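You operate a simulated robot arm through the tools that you are given. There is no shell and no other tool. Be economical: measure what you need, move in short steps, check, and stop when the job is done.

The job below is to be done with a simulated robot arm. You get a single attempt, and the scene is never put back.

Task
File the teal card pack in the card drawer and slide the stop up to it.
Fine: Unlock the flat drawers, leave the lock open, shut the drawer again.

Only the result counts: the job must be done as asked and must still hold three seconds after the hand-in. Knocking over, shifting, dropping, spilling or breaking anything else fails it.

Robot
A 7-joint arm with a two-finger parallel gripper on a trunk, on a base that drives. Base frame: it is fixed to the floor where the robot stands at the start and does not move with it; the origin is under the middle of the robot, x ahead of it, y to its left, z up. Units: mm, degrees, N and s.
With the tool pointing down near the work surface it reaches from about 440 to 920 mm from the robot's upright axis, wherever it stands. Its first joint turns from -115.0 to 115.0 degrees. Places, roughly: card drawer [300, 500, 600]; card drawer stop [500, 300, 600]; cradle catch [-100, 800, 1000]; drawer lock [700, 0, 700]; inside of the card drawer [300, 600, 600]; reel brake [800, 0, 1000]; slider clamp [600, 100, 1000]; winding knob [700, 300, 1000]. Payload 3.91 kg.
The tool frame sits at the grasp point between the pads (the TCP): z along the fingers, y along the line on which they close. The tips reach 30 mm beyond it. The gripper opens to 110 mm. The fingers are 20 mm wide and 10 mm thick; the gripper's body (48 by 112 mm) begins 55 mm behind the TCP.
Orientation is told as [roll, pitch, yaw] about the base's x, y, z axes, in that order, counted from this pose: with the fingers straight down and closing along the base's y, the tool's x points along the base's -x, its y along +y and its z along -z.

Tools
- The arm moves only by the tool send_rows. Its argument "plan" is a list that holds one entry, the list of rows, each a list of 7 numbers: the opening, from 0 (shut) to 1 (fully open), then the shift along the tool's x, y, z in mm, then the turn, a rotation vector about the tool's x, y, z in degrees. In form: [[[fingers, dx, dy, dz, rx, ry, rz], ...]]. A call has 1 to 8 rows; each row shifts and turns the commanded pose from where the row before left it, along the tool's axes as they then stand. Each row takes 0.2 s and may step no farther than 50 mm and 8.6 degrees from the row before; otherwise, or with a gripper value out of range, the whole call is refused. Where a pose cannot be reached the arm comes as near as it can. A force on the tool above 40 N (or 10 N above the force at the start of the call, whichever is more), or a blocked arm, ends the call early, and 0.2 s more pass. The fingers move at their own pace (about 153 mm/s each) and stop on an object; they squeeze with about 21 N. The grip force told is the motor's: it shows also when the fingers shut on nothing. Time passes only in rows, and 0.2 s behind the last, so rows that do not move let the fingers close. The reply holds the time, the measured pose of the TCP, the force on the tool along the base axes, the opening and the grip force, in the units named above and with some noise, with the torque about the TCP (base axes, N m) and any sound that the robot's microphone picked up, and new pictures: "views" is both (left out), scene, wrist or none.
- Cameras (640 x 400 px; columns grow to the right, rows downward): "scene" is now at [224.5, 161.5, 1347.7]; the picture's right is [-0.48, -0.88, 0.00], its down [-0.12, 0.06, -0.99] and it looks along [0.87, -0.48, -0.13] (base axes); focal length 214 px, centre (320, 200). "wrist" rides on the gripper at [72, 17, -103] in the tool frame; the picture's right is [-0.23, 0.97, 0.00], its down [-0.76, -0.18, -0.62] and it looks along [-0.61, -0.14, 0.78] (tool axes); focal length 222 px, centre (320, 200). There is no depth. A picture from a camera that has moved, and an enlarged one, comes with that camera's place and axes in the base frame and with its lens.
- slide_trunk(by): slides the trunk up (or, below 0, down) by that many mm; the arm and the scene camera ride with it, the base frame stays. It gives what a move gives, with no picture.
- roll_base(legs): drives the robot by 1 to 6 legs, each [ahead, left, turn to the left] in mm, mm and degrees, along the robot's own axes; the way and the turn of a leg run together, so that a leg with both is an arc; at most 1500 mm and 180 degrees a leg. The arm and the cameras ride along, it lands a little off, and it stops where it bumps. It gives what a move gives, and a new picture of the scene camera.
- aim_head(pan, tilt): turns the head with the scene camera to pan (to the left, within 80 degrees either way) and tilt (down, from -29 to 69), counted from straight ahead of the robot. It gives what a move gives, and a new picture of the scene camera.
- inspect(camera, box): a new picture of the part [left, top, right, bottom] of that camera's present view, enlarged. It takes no simulated time.
- job_done(): hands the job in; it is judged then, once.

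Go step by step. Nothing tells you exact positions but the pictures and the camera data: compare them with the known pose of the tool, close in by small moves and look again before you grip or let go. The budget is 120 turns and 260 pictures, counting those below and the enlarged ones. Unless the task says otherwise, let go and move clear before handing in, and close with one line.

The tools are called after "Emit:" as name(argument=value, ...) on one line, values as JSON. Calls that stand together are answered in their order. send_rows: Moves the arm, as the interface text tells. Its arguments: {"type":"object","properties":{"plan":{"type":"array","items":{"type":"array","items":{"type":"array","items":{"type":"number"}}}},"views":{"type":"string","enum":["both","scene","wrist","none"]}},"required":["plan"]} The other tools are called the same way: slide_trunk (by) slides the trunk up or down; roll_base (legs) drives the base; aim_head (pan, tilt) turns the head that bears the scene camera; inspect (camera, box) takes an enlarged picture of a part of a camera's view; job_done () hands the job in.

At the start:

```text
time_s: 0.0
tcp_pos: [208.2, 532.3, 1166.6]
orientation: [0.0, -0.1, -5.9]
wrist_force: [0.3, 0.1, -0.5]
wrist_torque: [-0.03, 0.01, 0.0]
finger_gap: 109.9
grasp_force: 0.0
trunk travel left (down, up): [-639.0, 351.0]
robot x, y, heading: [1.6, 1.2, 0.2]
head pan, tilt: [-20.6, 68.8]
```

scene: 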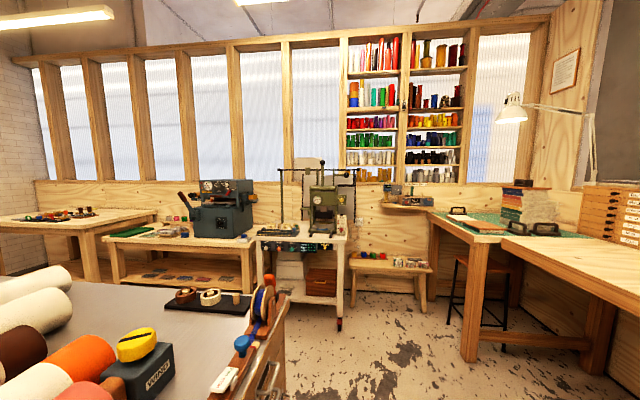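
wrist: 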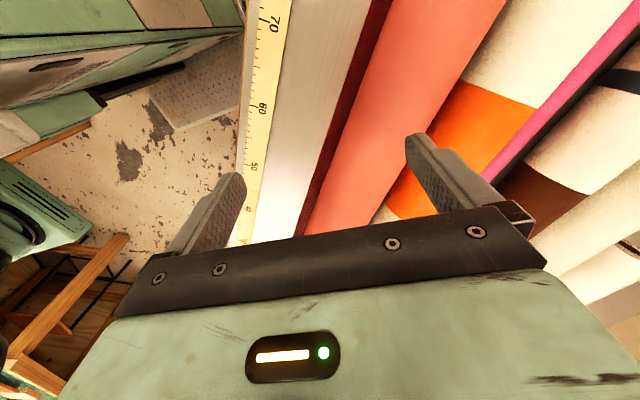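

The scene camera shows a workshop with a bench at the front left; I cannot see the drawers yet. I will aim the head to the left and down.

Emit:
aim_head(pan=40, tilt=45)

Emit:
aim_head(pan=0, tilt=45)

```text
time_s: 1.3
tcp_pos: [208.0, 533.1, 1166.8]
orientation: [-0.1, -0.1, -5.9]
wrist_force: [-1.1, -0.2, 0.1]
wrist_torque: [0.01, 0.04, 0.01]
finger_gap: 110.0
grasp_force: 0.1
trunk travel left (down, up): [-639.0, 351.0]
robot x, y, heading: [-1.3, -1.2, 0.2]
head pan, tilt: [40.0, 45.0]
camera scene: at [224.6, 161.8, 1347.9], right [-0.48, -0.88, 0.0], down [-0.12, 0.06, -0.99], along [0.87, -0.47, -0.13], focal length 214 px, centre (320, 200)
```

scene: 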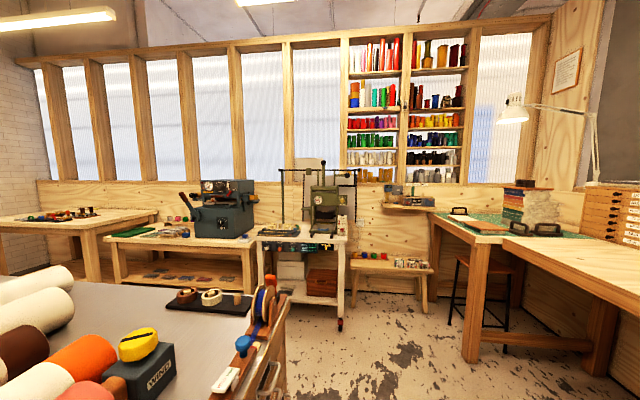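

```text
time_s: 2.4
tcp_pos: [211.3, 531.8, 1167.0]
orientation: [0.0, 0.0, -5.9]
wrist_force: [0.5, 0.4, 0.0]
wrist_torque: [0.0, 0.01, 0.03]
finger_gap: 109.9
grasp_force: 0.1
trunk travel left (down, up): [-639.0, 351.0]
robot x, y, heading: [-0.8, 0.5, 0.1]
head pan, tilt: [0.0, 45.0]
camera scene: at [224.8, 162.1, 1348.0], right [-0.47, -0.88, 0.0], down [-0.11, 0.06, -0.99], along [0.87, -0.47, -0.13], focal length 214 px, centre (320, 200)
```

scene: 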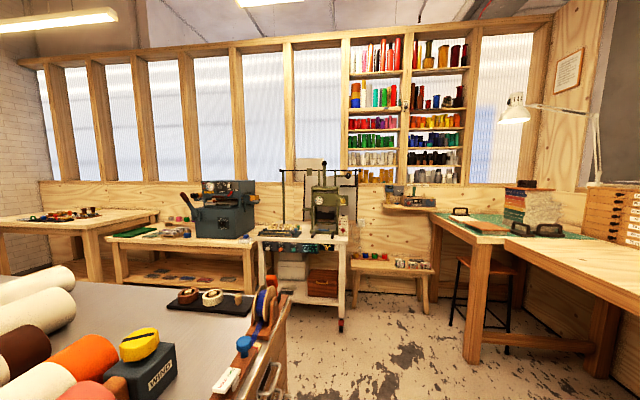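

The head says it turned, but the picture barely changed. I will check whether the picture is delayed.

Emit:
inspect(camera="scene", box=[0, 240, 320, 400])

Emit:
inspect(camera="wrist", box=[0, 0, 320, 200])

```text
2.00 times, centred on (160, 320) of scene
camera zoom: at [224.8, 162.1, 1348.0], right [-0.47, -0.88, 0.0], down [-0.11, 0.06, -0.99], along [0.87, -0.47, -0.13], focal length 429 px, centre (640, -40)
```

zoom: 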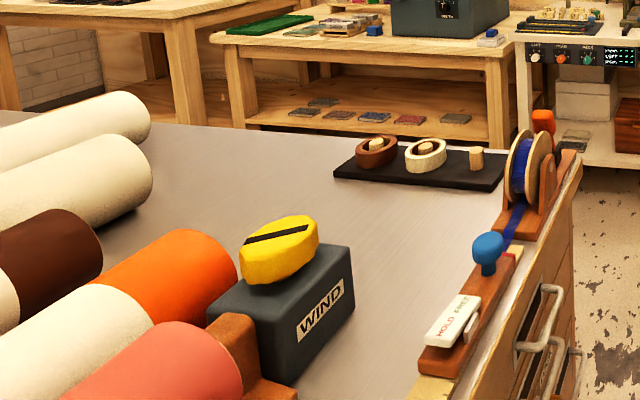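

```text
2.00 times, centred on (160, 100) of wrist
camera zoom: at [137.8, 558.3, 1270.0], right [0.33, 0.95, 0.0], down [0.74, -0.25, 0.62], along [0.59, -0.2, -0.78], focal length 444 px, centre (640, 400)
```

zoom: 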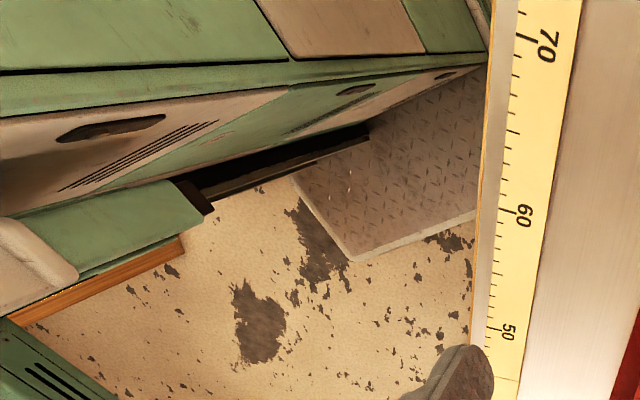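

The scene camera seems not to follow the head. I will test it once more with a large pan before turning the base instead.

Emit:
aim_head(pan=78, tilt=10)

Emit:
inspect(camera="wrist", box=[0, 0, 640, 400])

```text
time_s: 3.9
tcp_pos: [209.6, 532.6, 1167.0]
orientation: [0.0, -0.1, -5.9]
wrist_force: [0.7, 0.7, -0.3]
wrist_torque: [-0.01, 0.01, -0.03]
finger_gap: 110.2
grasp_force: 0.0
trunk travel left (down, up): [-639.0, 351.0]
robot x, y, heading: [-3.8, -1.0, 0.1]
head pan, tilt: [78.0, 10.0]
camera scene: at [225.2, 163.5, 1349.9], right [-0.46, -0.89, 0.0], down [-0.1, 0.05, -0.99], along [0.88, -0.46, -0.11], focal length 214 px, centre (320, 200)
```

scene: 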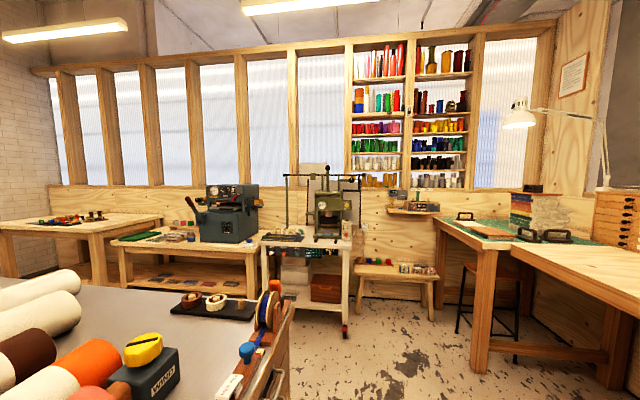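

```text
1.00 times, centred on (320, 200) of wrist
camera zoom: at [138.3, 558.3, 1270.3], right [0.33, 0.95, 0.0], down [0.74, -0.26, 0.62], along [0.59, -0.2, -0.78], focal length 222 px, centre (320, 200)
```

zoom: 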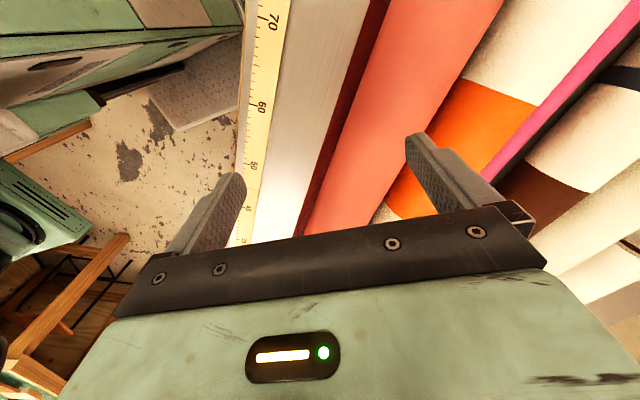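

The head hardly responds, so I will turn the base. From the wrist picture the bench front edge runs along about (0.81, -0.59), 476 mm from my axis. I will turn left to look at the bench.

Emit:
roll_base(legs=[[0, 0, 35]])

```text
time_s: 6.0
tcp_pos: [-136.0, 556.6, 1166.5]
orientation: [0.0, -0.1, 29.4]
wrist_force: [-0.2, 0.0, 0.1]
wrist_torque: [-0.01, 0.0, -0.01]
finger_gap: 110.1
grasp_force: 0.1
trunk travel left (down, up): [-639.0, 351.0]
robot x, y, heading: [-2.9, -3.6, 35.1]
head pan, tilt: [78.0, 10.0]
camera scene: at [89.7, 265.1, 1351.2], right [0.16, -0.99, 0.0], down [-0.09, -0.02, -1.0], along [0.98, 0.16, -0.1], focal length 214 px, centre (320, 200)
```

scene: 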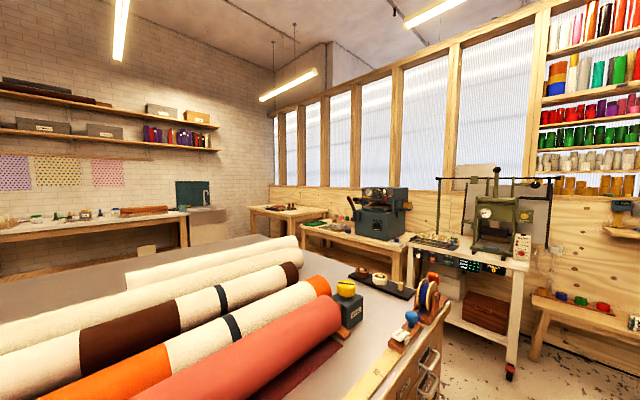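

Bench holds rolls and the winding gear; no teal pack seen yet. I will turn further left and try the head's tilt again.

Emit:
roll_base(legs=[[0, 0, 35]])

Emit:
aim_head(pan=0, tilt=69)

```text
time_s: 8.1
tcp_pos: [-435.7, 372.3, 1166.3]
orientation: [-0.1, -0.1, 65.0]
wrist_force: [0.2, 0.4, -0.5]
wrist_torque: [-0.01, -0.04, -0.04]
finger_gap: 109.8
grasp_force: 0.0
trunk travel left (down, up): [-639.0, 351.0]
robot x, y, heading: [1.7, -1.0, 71.0]
head pan, tilt: [78.0, 10.0]
camera scene: at [-82.7, 268.3, 1352.3], right [0.72, -0.69, 0.0], down [-0.06, -0.06, -1.0], along [0.69, 0.72, -0.08], focal length 214 px, centre (320, 200)
```

scene: 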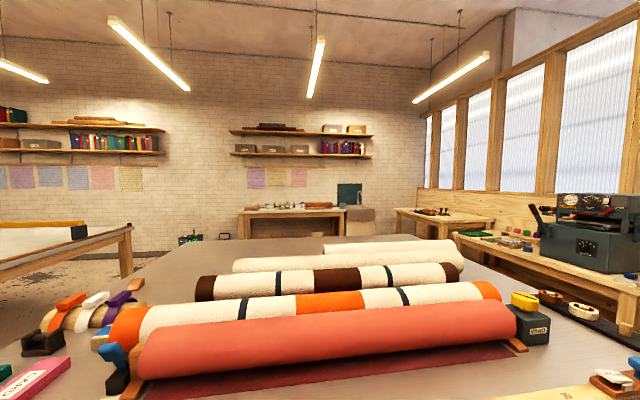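

```text
time_s: 9.6
tcp_pos: [-434.7, 372.1, 1165.6]
orientation: [0.0, -0.1, 64.9]
wrist_force: [0.3, 0.3, -0.1]
wrist_torque: [0.0, -0.01, -0.02]
finger_gap: 109.9
grasp_force: 0.0
trunk travel left (down, up): [-639.0, 351.0]
robot x, y, heading: [-1.9, 1.9, 71.5]
head pan, tilt: [0.0, 68.8]
camera scene: at [-83.2, 268.9, 1352.2], right [0.73, -0.69, 0.0], down [-0.06, -0.06, -1.0], along [0.68, 0.72, -0.09], focal length 214 px, centre (320, 200)
```

scene: 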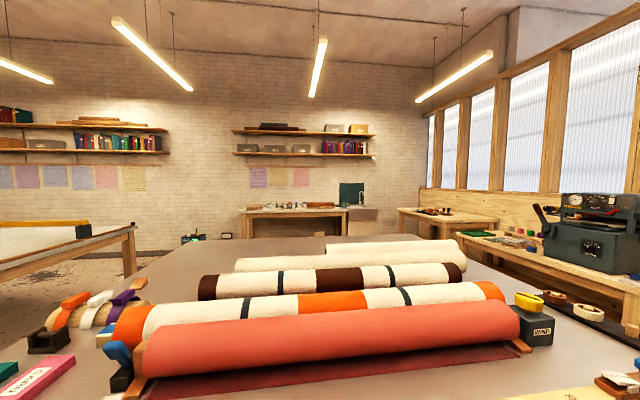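

At the lower left there are flat packs lettered "CARD" on the bench: a pink one, and a green/teal one beside it. I will look closer with both cameras.

Emit:
inspect(camera="scene", box=[0, 280, 192, 400])

Emit:
inspect(camera="wrist", box=[0, 0, 640, 400])

```text
3.33 times, centred on (96, 340) of scene
camera zoom: at [-83.2, 268.9, 1352.2], right [0.73, -0.69, 0.0], down [-0.06, -0.06, -1.0], along [0.68, 0.72, -0.09], focal length 715 px, centre (1067, -267)
```

zoom: 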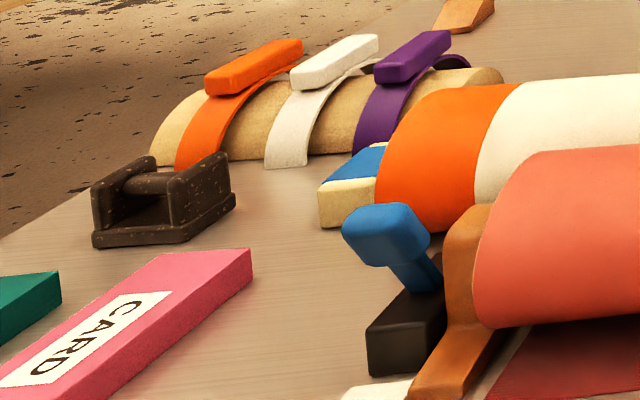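

```text
1.00 times, centred on (320, 200) of wrist
camera zoom: at [-482.4, 316.0, 1269.4], right [-0.79, 0.62, 0.0], down [0.48, 0.61, 0.62], along [0.39, 0.49, -0.78], focal length 222 px, centre (320, 200)
```

zoom: 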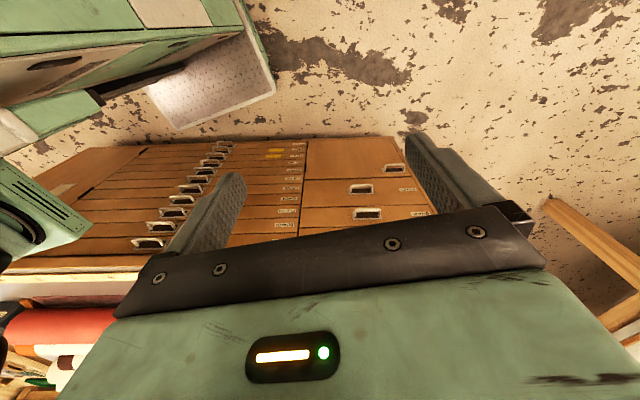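

The wrist picture shows the bench front with a column of flat drawers (labelled) and larger drawers. I will zoom in.

Emit:
inspect(camera="wrist", box=[60, 120, 252, 280])

Emit:
inspect(camera="wrist", box=[200, 120, 440, 270])

```text
2.50 times, centred on (156, 200) of wrist
camera zoom: at [-482.4, 316.0, 1269.4], right [-0.79, 0.62, 0.0], down [0.48, 0.61, 0.62], along [0.39, 0.49, -0.78], focal length 555 px, centre (730, 200)
```

zoom: 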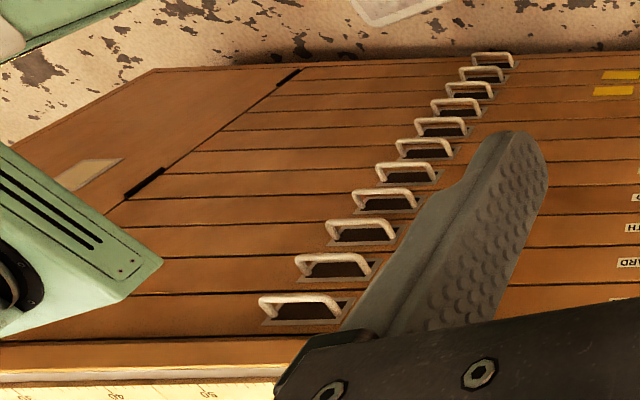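

```text
2.67 times, centred on (320, 195) of wrist
camera zoom: at [-482.4, 316.0, 1269.4], right [-0.79, 0.62, 0.0], down [0.48, 0.61, 0.62], along [0.39, 0.49, -0.78], focal length 592 px, centre (320, 213)
```

zoom: 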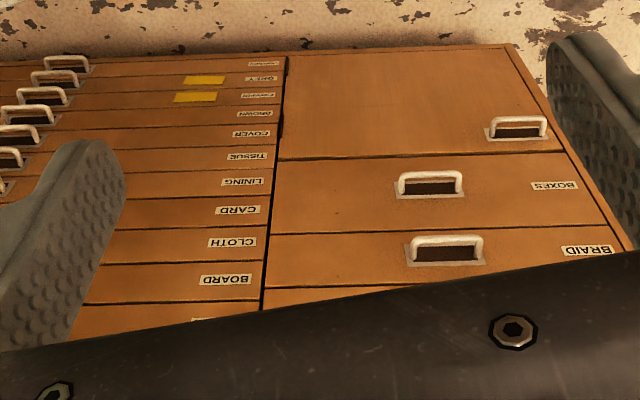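

CARD is the fourth flat drawer from the top, its handle at about (258, 406, 611). I will back off and square up with the bench front to see the lock and packs.

Emit:
roll_base(legs=[[0, 0, -17.5], [-300, 0, 0]])

Emit:
inspect(camera="wrist", box=[0, 0, 640, 400])

```text
time_s: 12.4
tcp_pos: [-457.9, 283.8, 1163.0]
orientation: [-0.5, 0.1, 48.1]
wrist_force: [-0.7, -0.5, 0.2]
wrist_torque: [0.0, 0.01, 0.02]
finger_gap: 109.9
grasp_force: 0.1
trunk travel left (down, up): [-639.0, 351.0]
robot x, y, heading: [-147.3, -199.2, 54.1]
head pan, tilt: [0.0, 68.8]
stopped in leg 2: the robot was blocked; the commanded pose is now the measured one
camera scene: at [-152.5, 84.9, 1352.0], right [0.51, -0.86, 0.0], down [-0.07, -0.04, -1.0], along [0.86, 0.51, -0.09], focal length 214 px, centre (320, 200)
```

scene: 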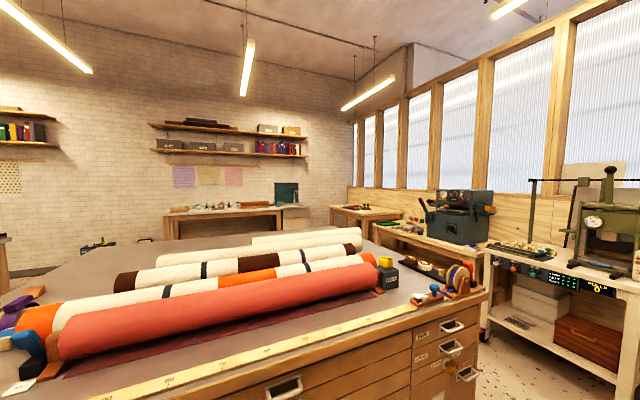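

```text
1.00 times, centred on (320, 200) of wrist
camera zoom: at [-520.4, 243.6, 1267.1], right [-0.57, 0.82, -0.01], down [0.64, 0.45, 0.62], along [0.51, 0.35, -0.78], focal length 222 px, centre (320, 200)
```

zoom: 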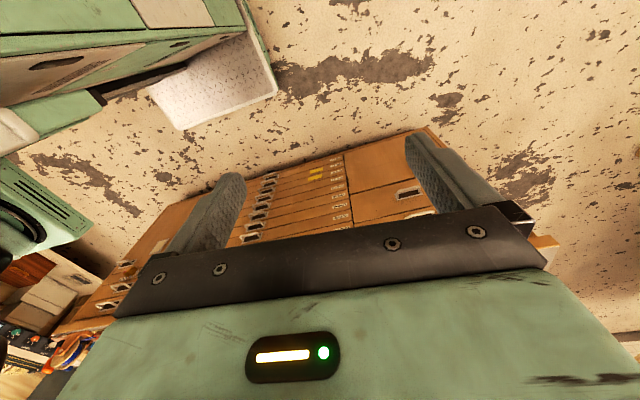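

The robot was blocked after about 246 mm, so there is something behind it. I can now see the right part of the drawer front; zooming in there.

Emit:
inspect(camera="scene", box=[340, 240, 596, 400])

Emit:
slide_trunk(by=-300)

Emit:
inspect(camera="scene", box=[0, 0, 640, 400])

```text
2.50 times, centred on (468, 320) of scene
camera zoom: at [-152.5, 84.9, 1352.0], right [0.51, -0.86, 0.0], down [-0.07, -0.04, -1.0], along [0.86, 0.51, -0.09], focal length 536 px, centre (-50, -100)
```

zoom: 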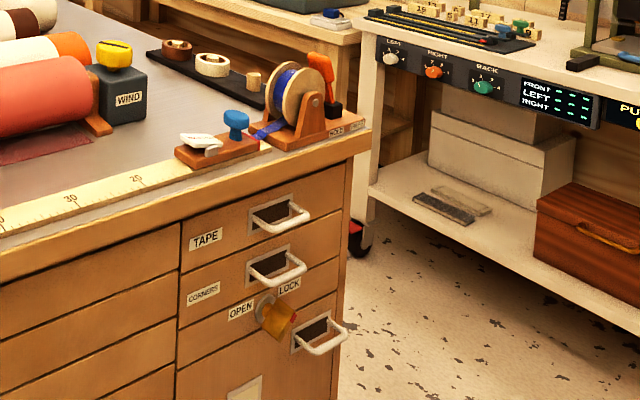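

```text
time_s: 15.4
tcp_pos: [-457.3, 285.4, 864.9]
orientation: [-0.4, 0.0, 48.0]
wrist_force: [0.5, -0.1, 0.2]
wrist_torque: [-0.02, -0.01, 0.01]
finger_gap: 110.1
grasp_force: 0.0
trunk travel left (down, up): [-339.0, 651.0]
robot x, y, heading: [-152.5, -198.0, 54.0]
head pan, tilt: [0.0, 68.8]
```

```text
1.00 times, centred on (320, 200) of scene
camera zoom: at [-153.0, 85.6, 1052.5], right [0.52, -0.85, 0.0], down [-0.07, -0.04, -1.0], along [0.85, 0.52, -0.08], focal length 214 px, centre (320, 200)
```

zoom: 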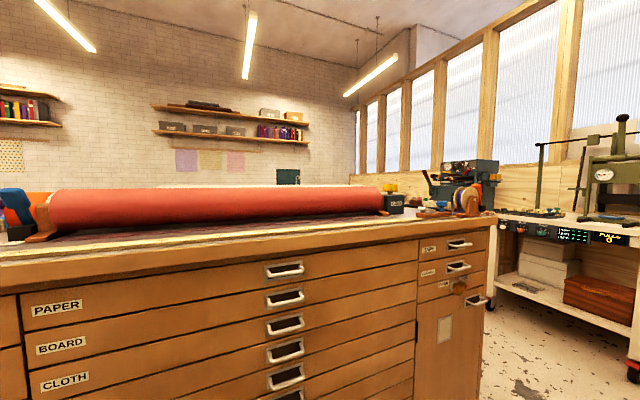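

Lock knob is the brass piece on the right column with OPEN at left and LOCK at upper right. I'll zoom on it.

Emit:
inspect(camera="scene", box=[410, 230, 506, 310])

Emit:
slide_trunk(by=-200)

Emit:
inspect(camera="scene", box=[0, 0, 640, 400])

Emit:
inspect(camera="scene", box=[410, 170, 506, 250])

```text
5.00 times, centred on (458, 270) of scene
camera zoom: at [-153.0, 85.6, 1052.5], right [0.52, -0.85, 0.0], down [-0.07, -0.04, -1.0], along [0.85, 0.52, -0.08], focal length 1072 px, centre (-370, -150)
```

zoom: 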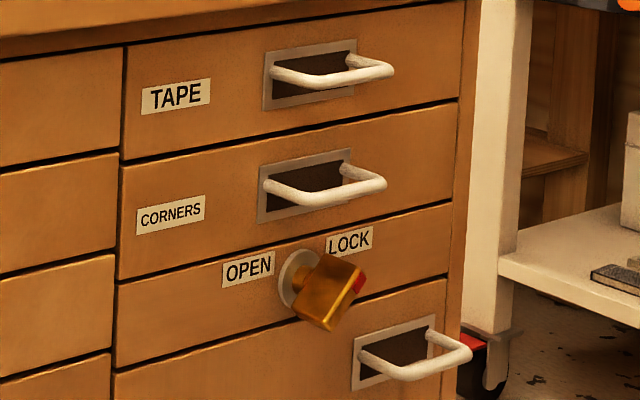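

```text
time_s: 17.6
tcp_pos: [-456.1, 286.6, 664.5]
orientation: [-0.4, 0.0, 47.9]
wrist_force: [0.4, -0.4, 0.3]
wrist_torque: [0.0, 0.02, 0.01]
finger_gap: 110.1
grasp_force: 0.0
trunk travel left (down, up): [-139.0, 851.0]
robot x, y, heading: [-153.5, -200.0, 54.0]
head pan, tilt: [0.0, 68.8]
```

```text
1.00 times, centred on (320, 200) of scene
camera zoom: at [-153.4, 86.2, 852.9], right [0.53, -0.85, 0.0], down [-0.07, -0.04, -1.0], along [0.85, 0.52, -0.08], focal length 214 px, centre (320, 200)
```

zoom: 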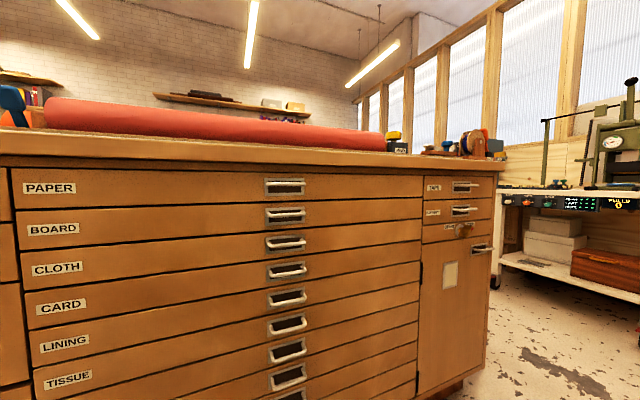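

```text
5.00 times, centred on (458, 210) of scene
camera zoom: at [-153.4, 86.2, 852.9], right [0.53, -0.85, 0.0], down [-0.07, -0.04, -1.0], along [0.85, 0.52, -0.08], focal length 1072 px, centre (-370, 150)
```

zoom: 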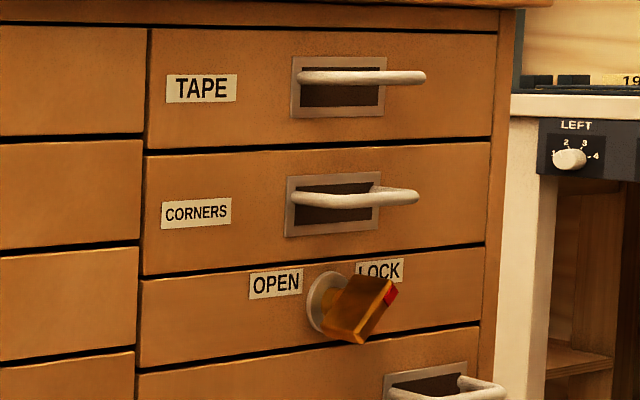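

I located the lock knob near (714, 58, 690), pointing to LOCK at upper right; OPEN is at upper left, so it needs about 90° counter-clockwise. I will swing the arm to the robot's front, in the clear space between robot and bench.

Emit:
send_rows(plan=[[[1, -44.3, -20.5, 0, 0, 0, 0], [1, -44.3, -20.5, 0, 0, 0, 0], [1, -44.3, -20.5, 0, 0, 0, 0], [1, -44.3, -20.5, 0, 0, 0, 0], [1, -44.3, -20.5, 0, 0, 0, 0], [1, -44.3, -20.5, 0, 0, 0, 0]]], views="none")

Emit:
send_rows(plan=[[[1, -14.1, -44.7, 0, 0, 0, 0], [1, -14.1, -44.7, 0, 0, 0, 0], [1, -14.1, -44.7, 0, 0, 0, 0], [1, -14.1, -44.7, 0, 0, 0, 0], [1, -14.1, -44.7, 0, 0, 0, 0], [1, -14.1, -44.7, 0, 0, 0, 0], [1, -14.1, -44.7, 0, 0, 0, 0], [1, -14.1, -44.7, 0, 0, 0, 0]]], views="both")

```text
time_s: 19.0
tcp_pos: [-188.4, 401.0, 665.5]
orientation: [-0.3, 0.0, 48.2]
wrist_force: [0.0, -1.0, 0.2]
wrist_torque: [-0.01, 0.03, 0.0]
finger_gap: 110.2
grasp_force: 0.0
trunk travel left (down, up): [-139.0, 851.0]
robot x, y, heading: [-149.1, -199.1, 54.0]
head pan, tilt: [0.0, 68.8]
```

```text
time_s: 20.8
tcp_pos: [154.2, 245.8, 665.5]
orientation: [-0.3, 0.1, 48.2]
wrist_force: [0.5, 0.7, 0.2]
wrist_torque: [-0.02, -0.01, 0.03]
finger_gap: 110.0
grasp_force: 0.3
trunk travel left (down, up): [-139.0, 851.0]
robot x, y, heading: [-148.7, -197.7, 54.0]
head pan, tilt: [0.0, 68.8]
camera scene: at [-198.5, 83.2, 760.1], right [0.81, -0.59, 0.0], down [-0.55, -0.75, -0.36], along [0.21, 0.29, -0.93], focal length 214 px, centre (320, 200)
camera wrist: at [91.4, 204.7, 769.3], right [-0.57, 0.82, -0.01], down [0.64, 0.45, 0.62], along [0.51, 0.35, -0.78], focal length 222 px, centre (320, 200)
```

scene: 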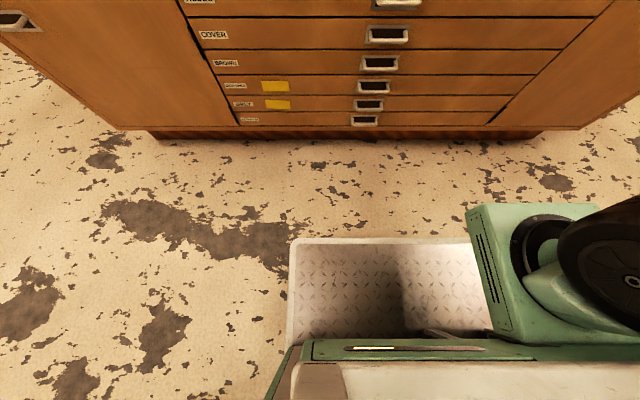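
wrist: 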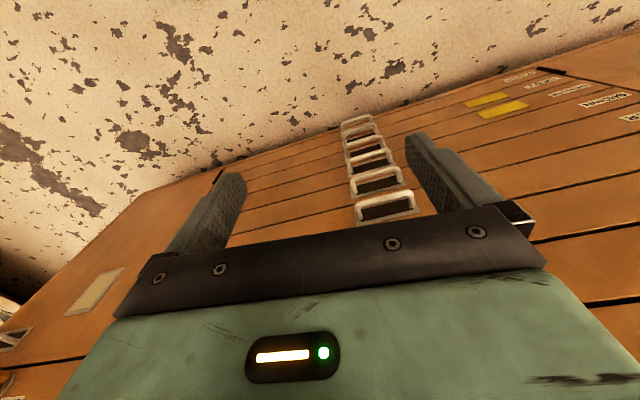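

The arm had been blocking the head; it aims freely now. I will roll forward a little and to the right so that the lock is in front, then look.

Emit:
roll_base(legs=[[30, 0, 0], [0, -430, 0]])

Emit:
aim_head(pan=-20, tilt=10)

```text
time_s: 23.9
tcp_pos: [524.0, 13.6, 666.7]
orientation: [-0.3, 0.0, 47.8]
wrist_force: [-0.3, -0.1, -0.7]
wrist_torque: [0.03, -0.03, -0.03]
finger_gap: 109.9
grasp_force: 0.0
trunk travel left (down, up): [-139.0, 851.0]
robot x, y, heading: [217.0, -427.9, 53.6]
head pan, tilt: [0.0, 68.8]
camera scene: at [170.6, -147.5, 760.1], right [0.81, -0.59, 0.0], down [-0.55, -0.75, -0.36], along [0.21, 0.29, -0.93], focal length 214 px, centre (320, 200)
```

scene: 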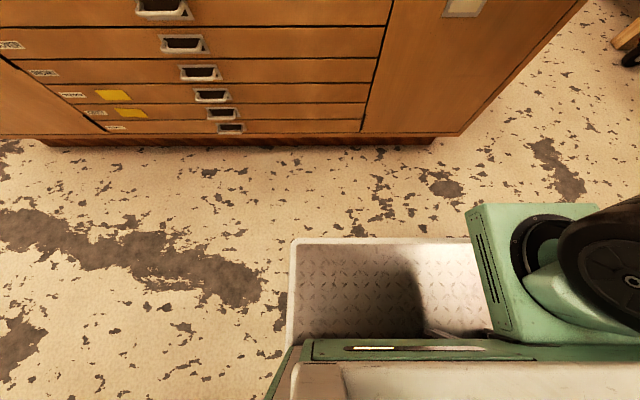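

```text
time_s: 25.1
tcp_pos: [524.5, 13.9, 666.5]
orientation: [-0.4, 0.0, 47.8]
wrist_force: [-0.5, 0.3, -0.1]
wrist_torque: [0.01, -0.02, 0.0]
finger_gap: 109.9
grasp_force: 0.0
trunk travel left (down, up): [-139.0, 851.0]
robot x, y, heading: [214.8, -429.8, 53.4]
head pan, tilt: [-20.0, 10.0]
camera scene: at [214.9, -140.9, 843.9], right [0.56, -0.83, 0.0], down [-0.15, -0.1, -0.98], along [0.82, 0.55, -0.17], focal length 214 px, centre (320, 200)
```

scene: 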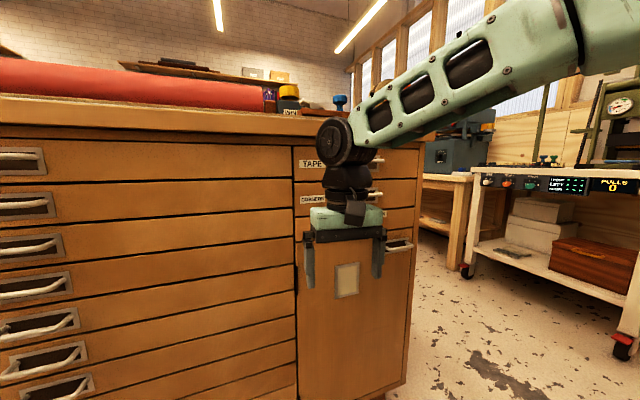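

The camera now shows the gripper in front of the right column. I will tilt the tool until its fingers point horizontally at the bench.

Emit:
send_rows(plan=[[[1, 0, 0, 0, 0, 0, -6], [1, 0, 0, 0, 0, -8.2, 0], [1, 0, 0, 0, 0, -8.2, 0], [1, 0, 0, 0, 0, -8.2, 0], [1, 0, 0, 0, 0, -8.2, 0], [1, 0, 0, 0, 0, -8.2, 0], [1, 0, 0, 0, 0, -8.2, 0], [1, 0, 0, 0, 0, -8.2, 0]]], views="none")

Emit:
send_rows(plan=[[[1, 0, 0, 0, 0, -8.2, 0], [1, 0, 0, 0, 0, -8.2, 0], [1, 0, 0, 0, 0, -8.2, 0], [1, 0, 0, 0, 0, -8, 0], [1, 0, 0, 0, 0, 0, 0]]], views="both")

```text
time_s: 26.9
tcp_pos: [528.0, 30.5, 644.4]
orientation: [-0.5, -57.3, 54.4]
wrist_force: [0.6, 0.5, -0.9]
wrist_torque: [0.0, 0.01, 0.02]
finger_gap: 110.2
grasp_force: 0.0
out of reach, approached as far as the arm can: row 6, 7
trunk travel left (down, up): [-139.0, 851.0]
robot x, y, heading: [217.4, -430.7, 53.6]
head pan, tilt: [-20.0, 10.0]
```

```text
time_s: 28.1
tcp_pos: [516.7, 92.4, 686.1]
orientation: [-92.5, -89.8, 146.4]
wrist_force: [-0.1, 0.0, -0.1]
wrist_torque: [-0.01, 0.01, 0.0]
finger_gap: 110.0
grasp_force: 0.1
out of reach, approached as far as the arm can: row 1, 2, 3, 4
trunk travel left (down, up): [-139.0, 851.0]
robot x, y, heading: [218.2, -432.8, 53.8]
head pan, tilt: [-20.0, 10.0]
camera scene: at [214.9, -141.0, 843.9], right [0.56, -0.83, 0.0], down [-0.14, -0.1, -0.98], along [0.82, 0.55, -0.17], focal length 214 px, centre (320, 200)
camera wrist: at [441.2, 19.6, 614.5], right [-0.79, 0.58, 0.22], down [-0.23, -0.61, 0.76], along [0.57, 0.55, 0.61], focal length 222 px, centre (320, 200)
```

scene: 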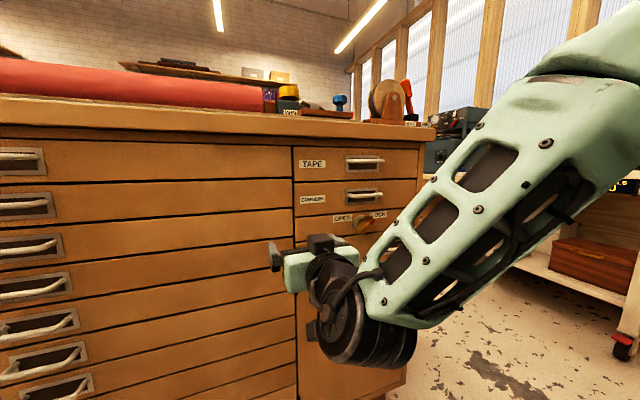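
wrist: 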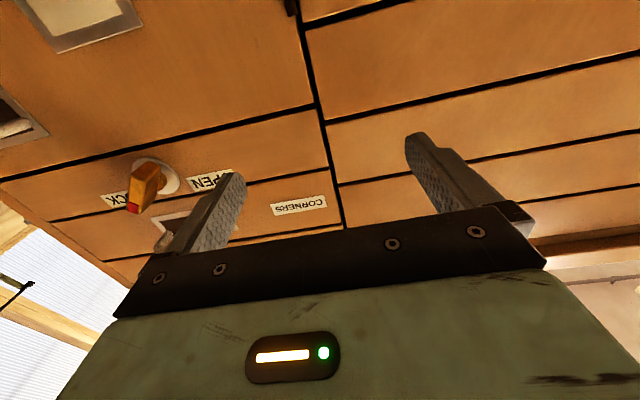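

The tool is now horizontal, and the wrist camera sees the knob, about at (708, 62, 695). I will zoom in on it from both cameras.

Emit:
inspect(camera="wrist", box=[80, 130, 240, 230])

Emit:
inspect(camera="scene", box=[320, 190, 400, 240])

```text
4.00 times, centred on (160, 180) of wrist
camera zoom: at [441.2, 19.6, 614.5], right [-0.79, 0.58, 0.22], down [-0.23, -0.61, 0.76], along [0.57, 0.55, 0.61], focal length 888 px, centre (960, 280)
```

zoom: 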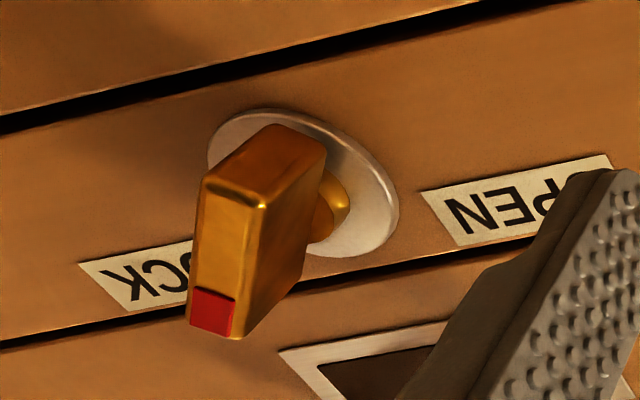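

```text
8.00 times, centred on (360, 215) of scene
camera zoom: at [214.9, -141.0, 843.9], right [0.56, -0.83, 0.0], down [-0.14, -0.1, -0.98], along [0.82, 0.55, -0.17], focal length 1716 px, centre (0, 80)
```

zoom: 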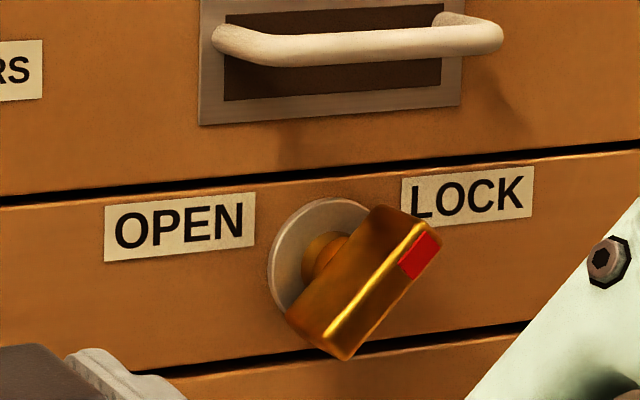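

The lock disc is at about (705, 63, 697), with the bar at 45° up-right, its front 32 mm out. I will move in front of it with fingers half open and turn the tool 45° so the fingers straddle the bar.

Emit:
send_rows(plan=[[[0.5, -2.7, -42.2, 0, 0, 0, 0], [0.5, -2.7, -42.2, 0, 0, 0, 0], [0.5, -2.7, -42.2, 0, 0, 0, 0], [0.5, -2.7, -42.2, 0, 0, 0, 0], [0.5, 0, 0, 0, 0, 0, 0]]], views="none")

Emit:
send_rows(plan=[[[0.5, 0, 0, 0, 0, 0, 7.5], [0.5, 0, 0, 0, 0, 0, 7.5], [0.5, 0, 0, 0, 0, 0, 7.5], [0.5, 0, 0, 0, 0, 0, 7.5], [0.5, 0, 0, 0, 0, 0, 7.5], [0.5, 0, 0, 0, 0, 0, 7.5], [0.5, 0, 0, 0, 0, 0, 0]]], views="both")

```text
time_s: 29.3
tcp_pos: [660.7, 45.9, 733.7]
orientation: [-65.5, -89.8, 119.4]
wrist_force: [0.4, -0.4, 1.1]
wrist_torque: [-0.02, -0.01, 0.02]
finger_gap: 54.9
grasp_force: 0.1
out of reach, approached as far as the arm can: row 1, 2, 3, 4
trunk travel left (down, up): [-139.0, 851.0]
robot x, y, heading: [216.7, -428.7, 53.9]
head pan, tilt: [-20.0, 10.0]
```

```text
time_s: 30.2
tcp_pos: [655.1, 49.4, 741.4]
orientation: [93.1, -66.0, -39.7]
wrist_force: [-11.8, -9.0, 12.6]
wrist_torque: [-0.35, 0.06, -0.3]
finger_gap: 50.9
grasp_force: 0.1
out of reach, approached as far as the arm can: row 4
trunk travel left (down, up): [-139.0, 851.0]
robot x, y, heading: [217.2, -428.5, 53.8]
head pan, tilt: [-20.0, 10.0]
stopped in row 4: the force on the tool passed its limit (the readings are from after the stop); the commanded pose is now the measured one
camera scene: at [214.4, -141.6, 844.2], right [0.56, -0.83, 0.0], down [-0.14, -0.1, -0.98], along [0.82, 0.55, -0.17], focal length 214 px, centre (320, 200)
camera wrist: at [557.5, -3.7, 679.4], right [-0.65, 0.47, 0.6], down [0.0, -0.79, 0.61], along [0.76, 0.39, 0.51], focal length 222 px, centre (320, 200)
```

scene: 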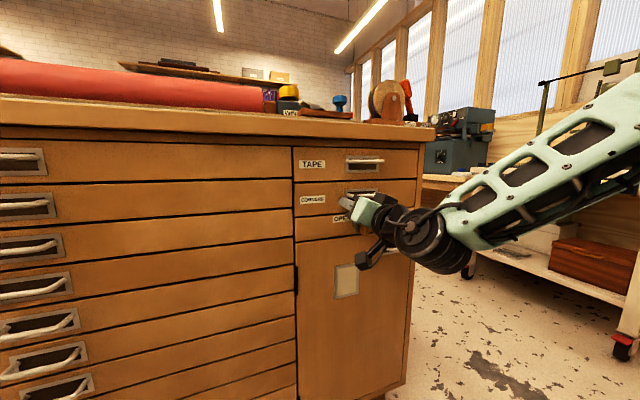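
wrist: 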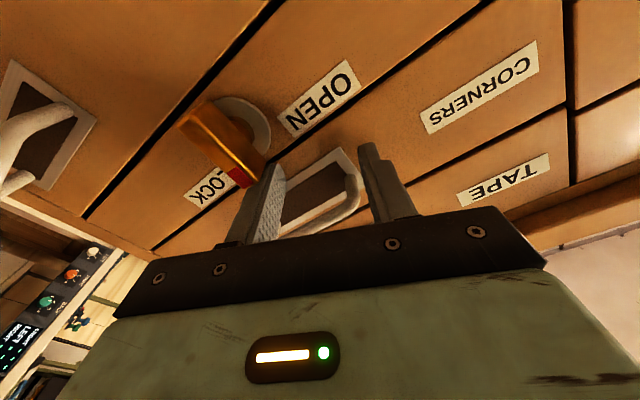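

The arm drifted upward and touched the CORNERS handle because it ran out of reach. I will back off along the tool axis and lower the trunk so the forearm is more level.

Emit:
send_rows(plan=[[[0.5, 0, 0, -20, 0, 0, 0], [0.5, 0, 0, -40, 0, 0, 0], [0.5, 0, 0, -40, 0, 0, 0]]], views="none")

Emit:
slide_trunk(by=-130)

Emit:
inspect(camera="scene", box=[0, 0, 640, 400])

Emit:
inspect(camera="wrist", box=[0, 0, 640, 400])

```text
time_s: 31.0
tcp_pos: [608.3, 44.0, 758.4]
orientation: [92.3, -65.9, -39.1]
wrist_force: [0.0, 0.1, -0.5]
wrist_torque: [0.0, 0.0, 0.0]
finger_gap: 54.8
grasp_force: 0.0
out of reach, approached as far as the arm can: row 1, 2, 3
trunk travel left (down, up): [-139.0, 851.0]
robot x, y, heading: [220.7, -430.4, 53.5]
head pan, tilt: [-20.0, 10.0]
```

```text
time_s: 32.6
tcp_pos: [609.4, 44.1, 629.0]
orientation: [92.6, -65.9, -39.2]
wrist_force: [-0.1, -1.3, -0.1]
wrist_torque: [-0.01, 0.0, 0.0]
finger_gap: 55.0
grasp_force: 0.0
trunk travel left (down, up): [-9.0, 981.0]
robot x, y, heading: [214.1, -427.3, 53.5]
head pan, tilt: [-20.0, 10.0]
```

```text
1.00 times, centred on (320, 200) of scene
camera zoom: at [214.9, -141.2, 714.0], right [0.56, -0.83, 0.0], down [-0.14, -0.1, -0.98], along [0.82, 0.55, -0.17], focal length 214 px, centre (320, 200)
```

zoom: 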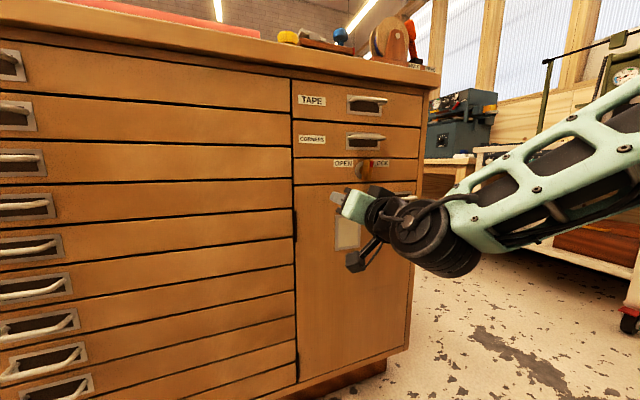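

```text
1.00 times, centred on (320, 200) of wrist
camera zoom: at [510.7, -9.1, 567.8], right [-0.64, 0.47, 0.6], down [0.0, -0.79, 0.61], along [0.77, 0.39, 0.51], focal length 222 px, centre (320, 200)
```

zoom: 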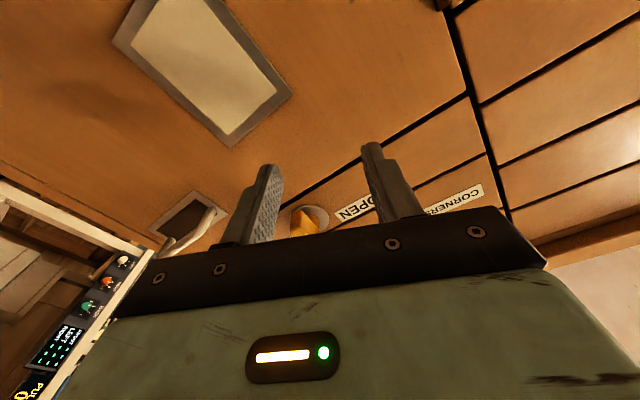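

The tool now points squarely at the bench with a roll of about 24°. I will move to a standoff in front of the knob and finish rolling to 45°.

Emit:
send_rows(plan=[[[0.5, 0, 0, -14, 0, 0, 0], [0.5, -29.8, -11.1, 0, 0, 0, 0], [0.5, -29.8, -11.1, 0, 0, 0, 0], [0.5, -29.8, -11.1, 0, 0, 0, 0], [0.5, 0, 0, 0, 0, 0, 7], [0.5, 0, 0, 0, 0, 0, 7], [0.5, 0, 0, 0, 0, 0, 7], [0.5, 0, 0, 0, 0, 0, 0]]], views="both")

```text
time_s: 33.8
tcp_pos: [649.6, 59.7, 652.4]
orientation: [92.1, -60.8, -38.9]
wrist_force: [-8.1, -24.3, 2.7]
wrist_torque: [0.33, 0.15, 0.5]
finger_gap: 51.8
grasp_force: 0.0
out of reach, approached as far as the arm can: row 1, 2, 3, 4, 5
trunk travel left (down, up): [-9.0, 981.0]
robot x, y, heading: [218.9, -430.0, 53.8]
head pan, tilt: [-20.0, 10.0]
stopped in row 5: the force on the tool passed its limit (the readings are from after the stop); the commanded pose is now the measured one
camera scene: at [214.7, -142.1, 714.2], right [0.55, -0.83, 0.0], down [-0.14, -0.1, -0.98], along [0.82, 0.55, -0.17], focal length 214 px, centre (320, 200)
camera wrist: at [546.2, 10.1, 596.5], right [-0.6, 0.44, 0.67], down [0.04, -0.82, 0.57], along [0.8, 0.36, 0.47], focal length 222 px, centre (320, 200)
```

scene: 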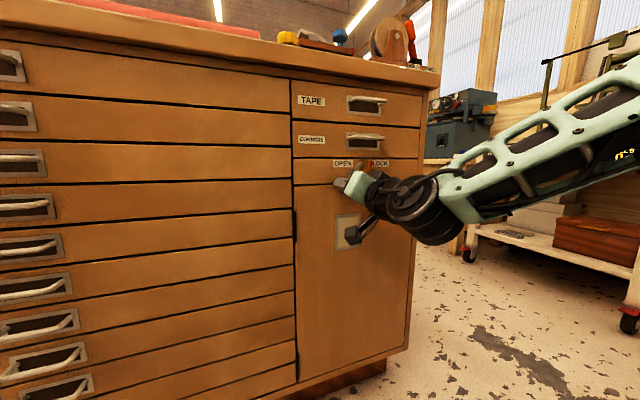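
wrist: 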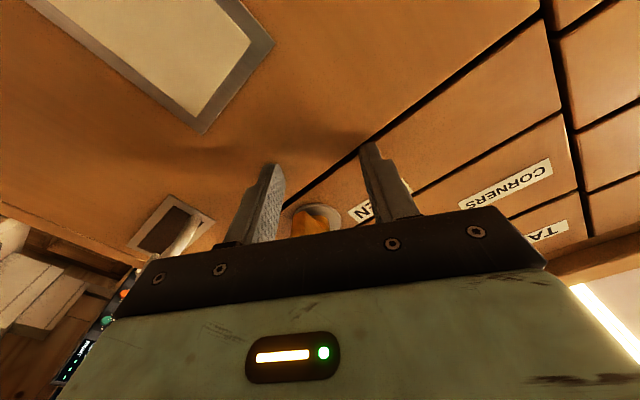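

The arm cannot pull in this close, so the base must stand farther off. I will back away slightly and shift the base to the left, which lengthens the reach to the lock.

Emit:
roll_base(legs=[[-40, 0, 0], [0, 250, 0]])

```text
time_s: 34.8
tcp_pos: [629.8, 42.4, 652.7]
orientation: [92.0, -61.0, -38.6]
wrist_force: [0.2, -0.3, 0.4]
wrist_torque: [0.03, -0.01, 0.02]
finger_gap: 54.9
grasp_force: 0.1
trunk travel left (down, up): [-9.0, 981.0]
robot x, y, heading: [198.2, -455.7, 54.2]
head pan, tilt: [-20.0, 10.0]
stopped in leg 1: the robot was blocked; the commanded pose is now the measured one
camera scene: at [196.5, -163.4, 713.9], right [0.56, -0.83, 0.0], down [-0.14, -0.1, -0.98], along [0.82, 0.55, -0.17], focal length 214 px, centre (320, 200)
```

scene: 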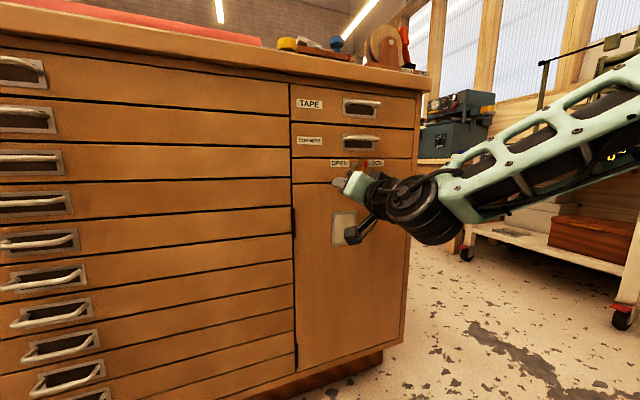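

There is something parallel behind me along the same line, so the base stays in front of it. I will now shift left instead.

Emit:
roll_base(legs=[[8, 0, 0], [0, 280, 0]])

```text
time_s: 37.1
tcp_pos: [408.6, 211.7, 652.0]
orientation: [92.0, -60.9, -38.5]
wrist_force: [0.3, -0.8, -0.1]
wrist_torque: [-0.02, -0.01, -0.02]
finger_gap: 54.9
grasp_force: 0.1
trunk travel left (down, up): [-9.0, 981.0]
robot x, y, heading: [-21.8, -279.4, 54.0]
head pan, tilt: [-20.0, 10.0]
camera scene: at [-24.1, 7.2, 713.9], right [0.56, -0.83, 0.0], down [-0.14, -0.1, -0.98], along [0.82, 0.55, -0.17], focal length 214 px, centre (320, 200)
```

scene: 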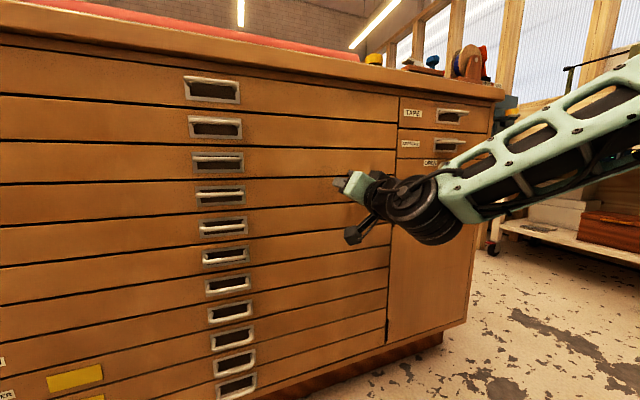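

I am now with the lock to my front right. I will move the tool right toward the lock while retreating, in two halves with a check.

Emit:
send_rows(plan=[[[0.5, 0, 0, -20, 0, 0, 0], [0.5, -24.3, -32.3, -5, 0, 0, 0], [0.5, -24.3, -32.3, -5, 0, 0, 0], [0.5, -24.3, -32.3, 0, 0, 0, 0], [0.5, -24.3, -32.3, 0, 0, 0, 0]]], views="none")

```text
time_s: 38.0
tcp_pos: [434.5, 217.9, 659.3]
orientation: [91.2, -61.1, -37.5]
wrist_force: [-10.8, -20.2, 3.8]
wrist_torque: [0.22, -0.1, 0.62]
finger_gap: 54.6
grasp_force: 0.1
out of reach, approached as far as the arm can: row 1, 2, 3, 4
trunk travel left (down, up): [-9.0, 981.0]
robot x, y, heading: [-21.3, -281.5, 53.8]
head pan, tilt: [-20.0, 10.0]
stopped in row 4: the force on the tool passed its limit (the readings are from after the stop); the commanded pose is now the measured one
```

The limit is the inner reach: a horizontal tool needs about 650 mm ahead, and only more sideways offset relaxes this. I will back the base 10 mm, then slide sideways to the right without retreating.

Emit:
roll_base(legs=[[-11, 0, 0]])

Emit:
send_rows(plan=[[[0.5, -19.4, -35, 0, 0, 0, 0], [0.5, -19.4, -35, -1, 0, 0, 0], [0.5, -19.4, -35, -2, 0, 0, 0], [0.5, -19.4, -35, -3, 0, 0, 0]]], views="scene")

```text
time_s: 38.9
tcp_pos: [428.1, 213.2, 656.6]
orientation: [90.9, -61.2, -37.2]
wrist_force: [0.5, 0.0, -0.4]
wrist_torque: [0.02, 0.0, -0.03]
finger_gap: 54.8
grasp_force: 0.2
trunk travel left (down, up): [-9.0, 981.0]
robot x, y, heading: [-25.3, -290.3, 54.1]
head pan, tilt: [-20.0, 10.0]
stopped in leg 1: the robot was blocked; the commanded pose is now the measured one
camera scene: at [-30.3, 0.3, 713.9], right [0.56, -0.83, 0.0], down [-0.14, -0.1, -0.98], along [0.82, 0.55, -0.17], focal length 214 px, centre (320, 200)
```

scene: 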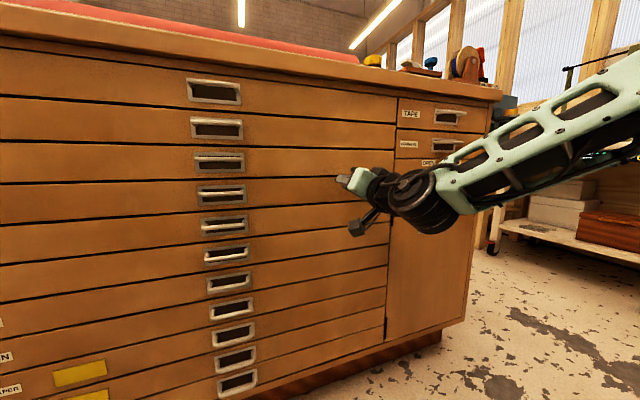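

```text
time_s: 39.2
tcp_pos: [439.1, 213.4, 660.0]
orientation: [90.4, -61.3, -36.6]
wrist_force: [-16.7, -34.2, 6.9]
wrist_torque: [0.31, -0.32, 0.79]
finger_gap: 54.5
grasp_force: 0.1
out of reach, approached as far as the arm can: row 1
trunk travel left (down, up): [-9.0, 981.0]
robot x, y, heading: [-28.1, -288.3, 54.1]
head pan, tilt: [-20.0, 10.0]
stopped in row 1: the force on the tool passed its limit (the readings are from after the stop); the commanded pose is now the measured one
camera scene: at [-30.7, -0.2, 714.4], right [0.56, -0.83, 0.0], down [-0.14, -0.1, -0.98], along [0.82, 0.55, -0.17], focal length 214 px, centre (320, 200)
```

scene: 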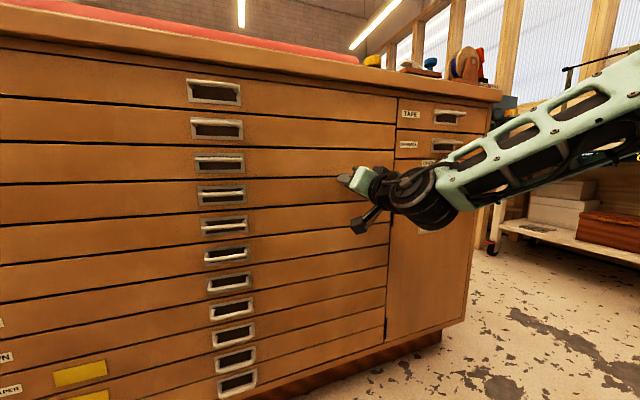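

Pointing straight ahead with a level tool runs into a wrist limit; it should work with the tool pointing sideways to the arm, as from the robot's starting stand. I will fold the tool back down, and then drive back to the starting stand.

Emit:
send_rows(plan=[[[0.5, 0, 0, 0, 4, 7.2, 0], [0.5, 0, 0, -10, 4, 7.2, 0], [0.5, 0, 0, -15, 4, 7.2, 0], [0.5, 0, 0, -15, 4, 7.2, 0], [0.5, 0, 0, -15, 4, 7.2, 0], [0.5, 0, 0, -15, 4, 7.2, 0], [0.5, 0, 0, 0, 4, 7.2, 0], [0.5, 0, 0, 0, 4, 7.2, 0]]], views="scene")

```text
time_s: 39.5
tcp_pos: [437.4, 213.7, 660.7]
orientation: [86.4, -61.2, -33.1]
wrist_force: [-17.5, -31.6, 5.5]
wrist_torque: [0.84, -0.49, 0.7]
finger_gap: 53.9
grasp_force: 0.0
trunk travel left (down, up): [-9.0, 981.0]
robot x, y, heading: [-28.1, -286.4, 54.2]
head pan, tilt: [-20.0, 10.0]
stopped in row 1: the force on the tool passed its limit (the readings are from after the stop); the commanded pose is now the measured one
camera scene: at [-30.8, -0.2, 714.2], right [0.56, -0.83, 0.0], down [-0.14, -0.1, -0.98], along [0.82, 0.55, -0.17], focal length 214 px, centre (320, 200)
```

scene: 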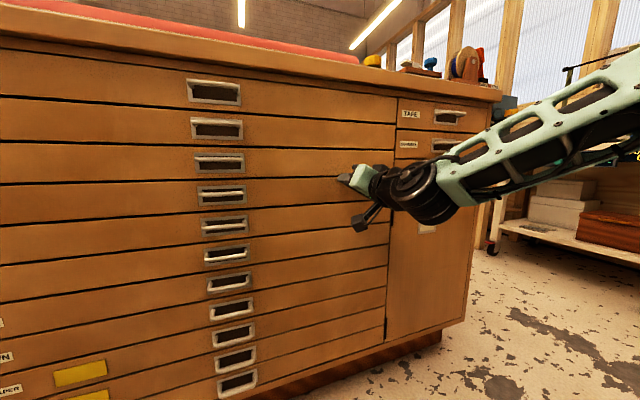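

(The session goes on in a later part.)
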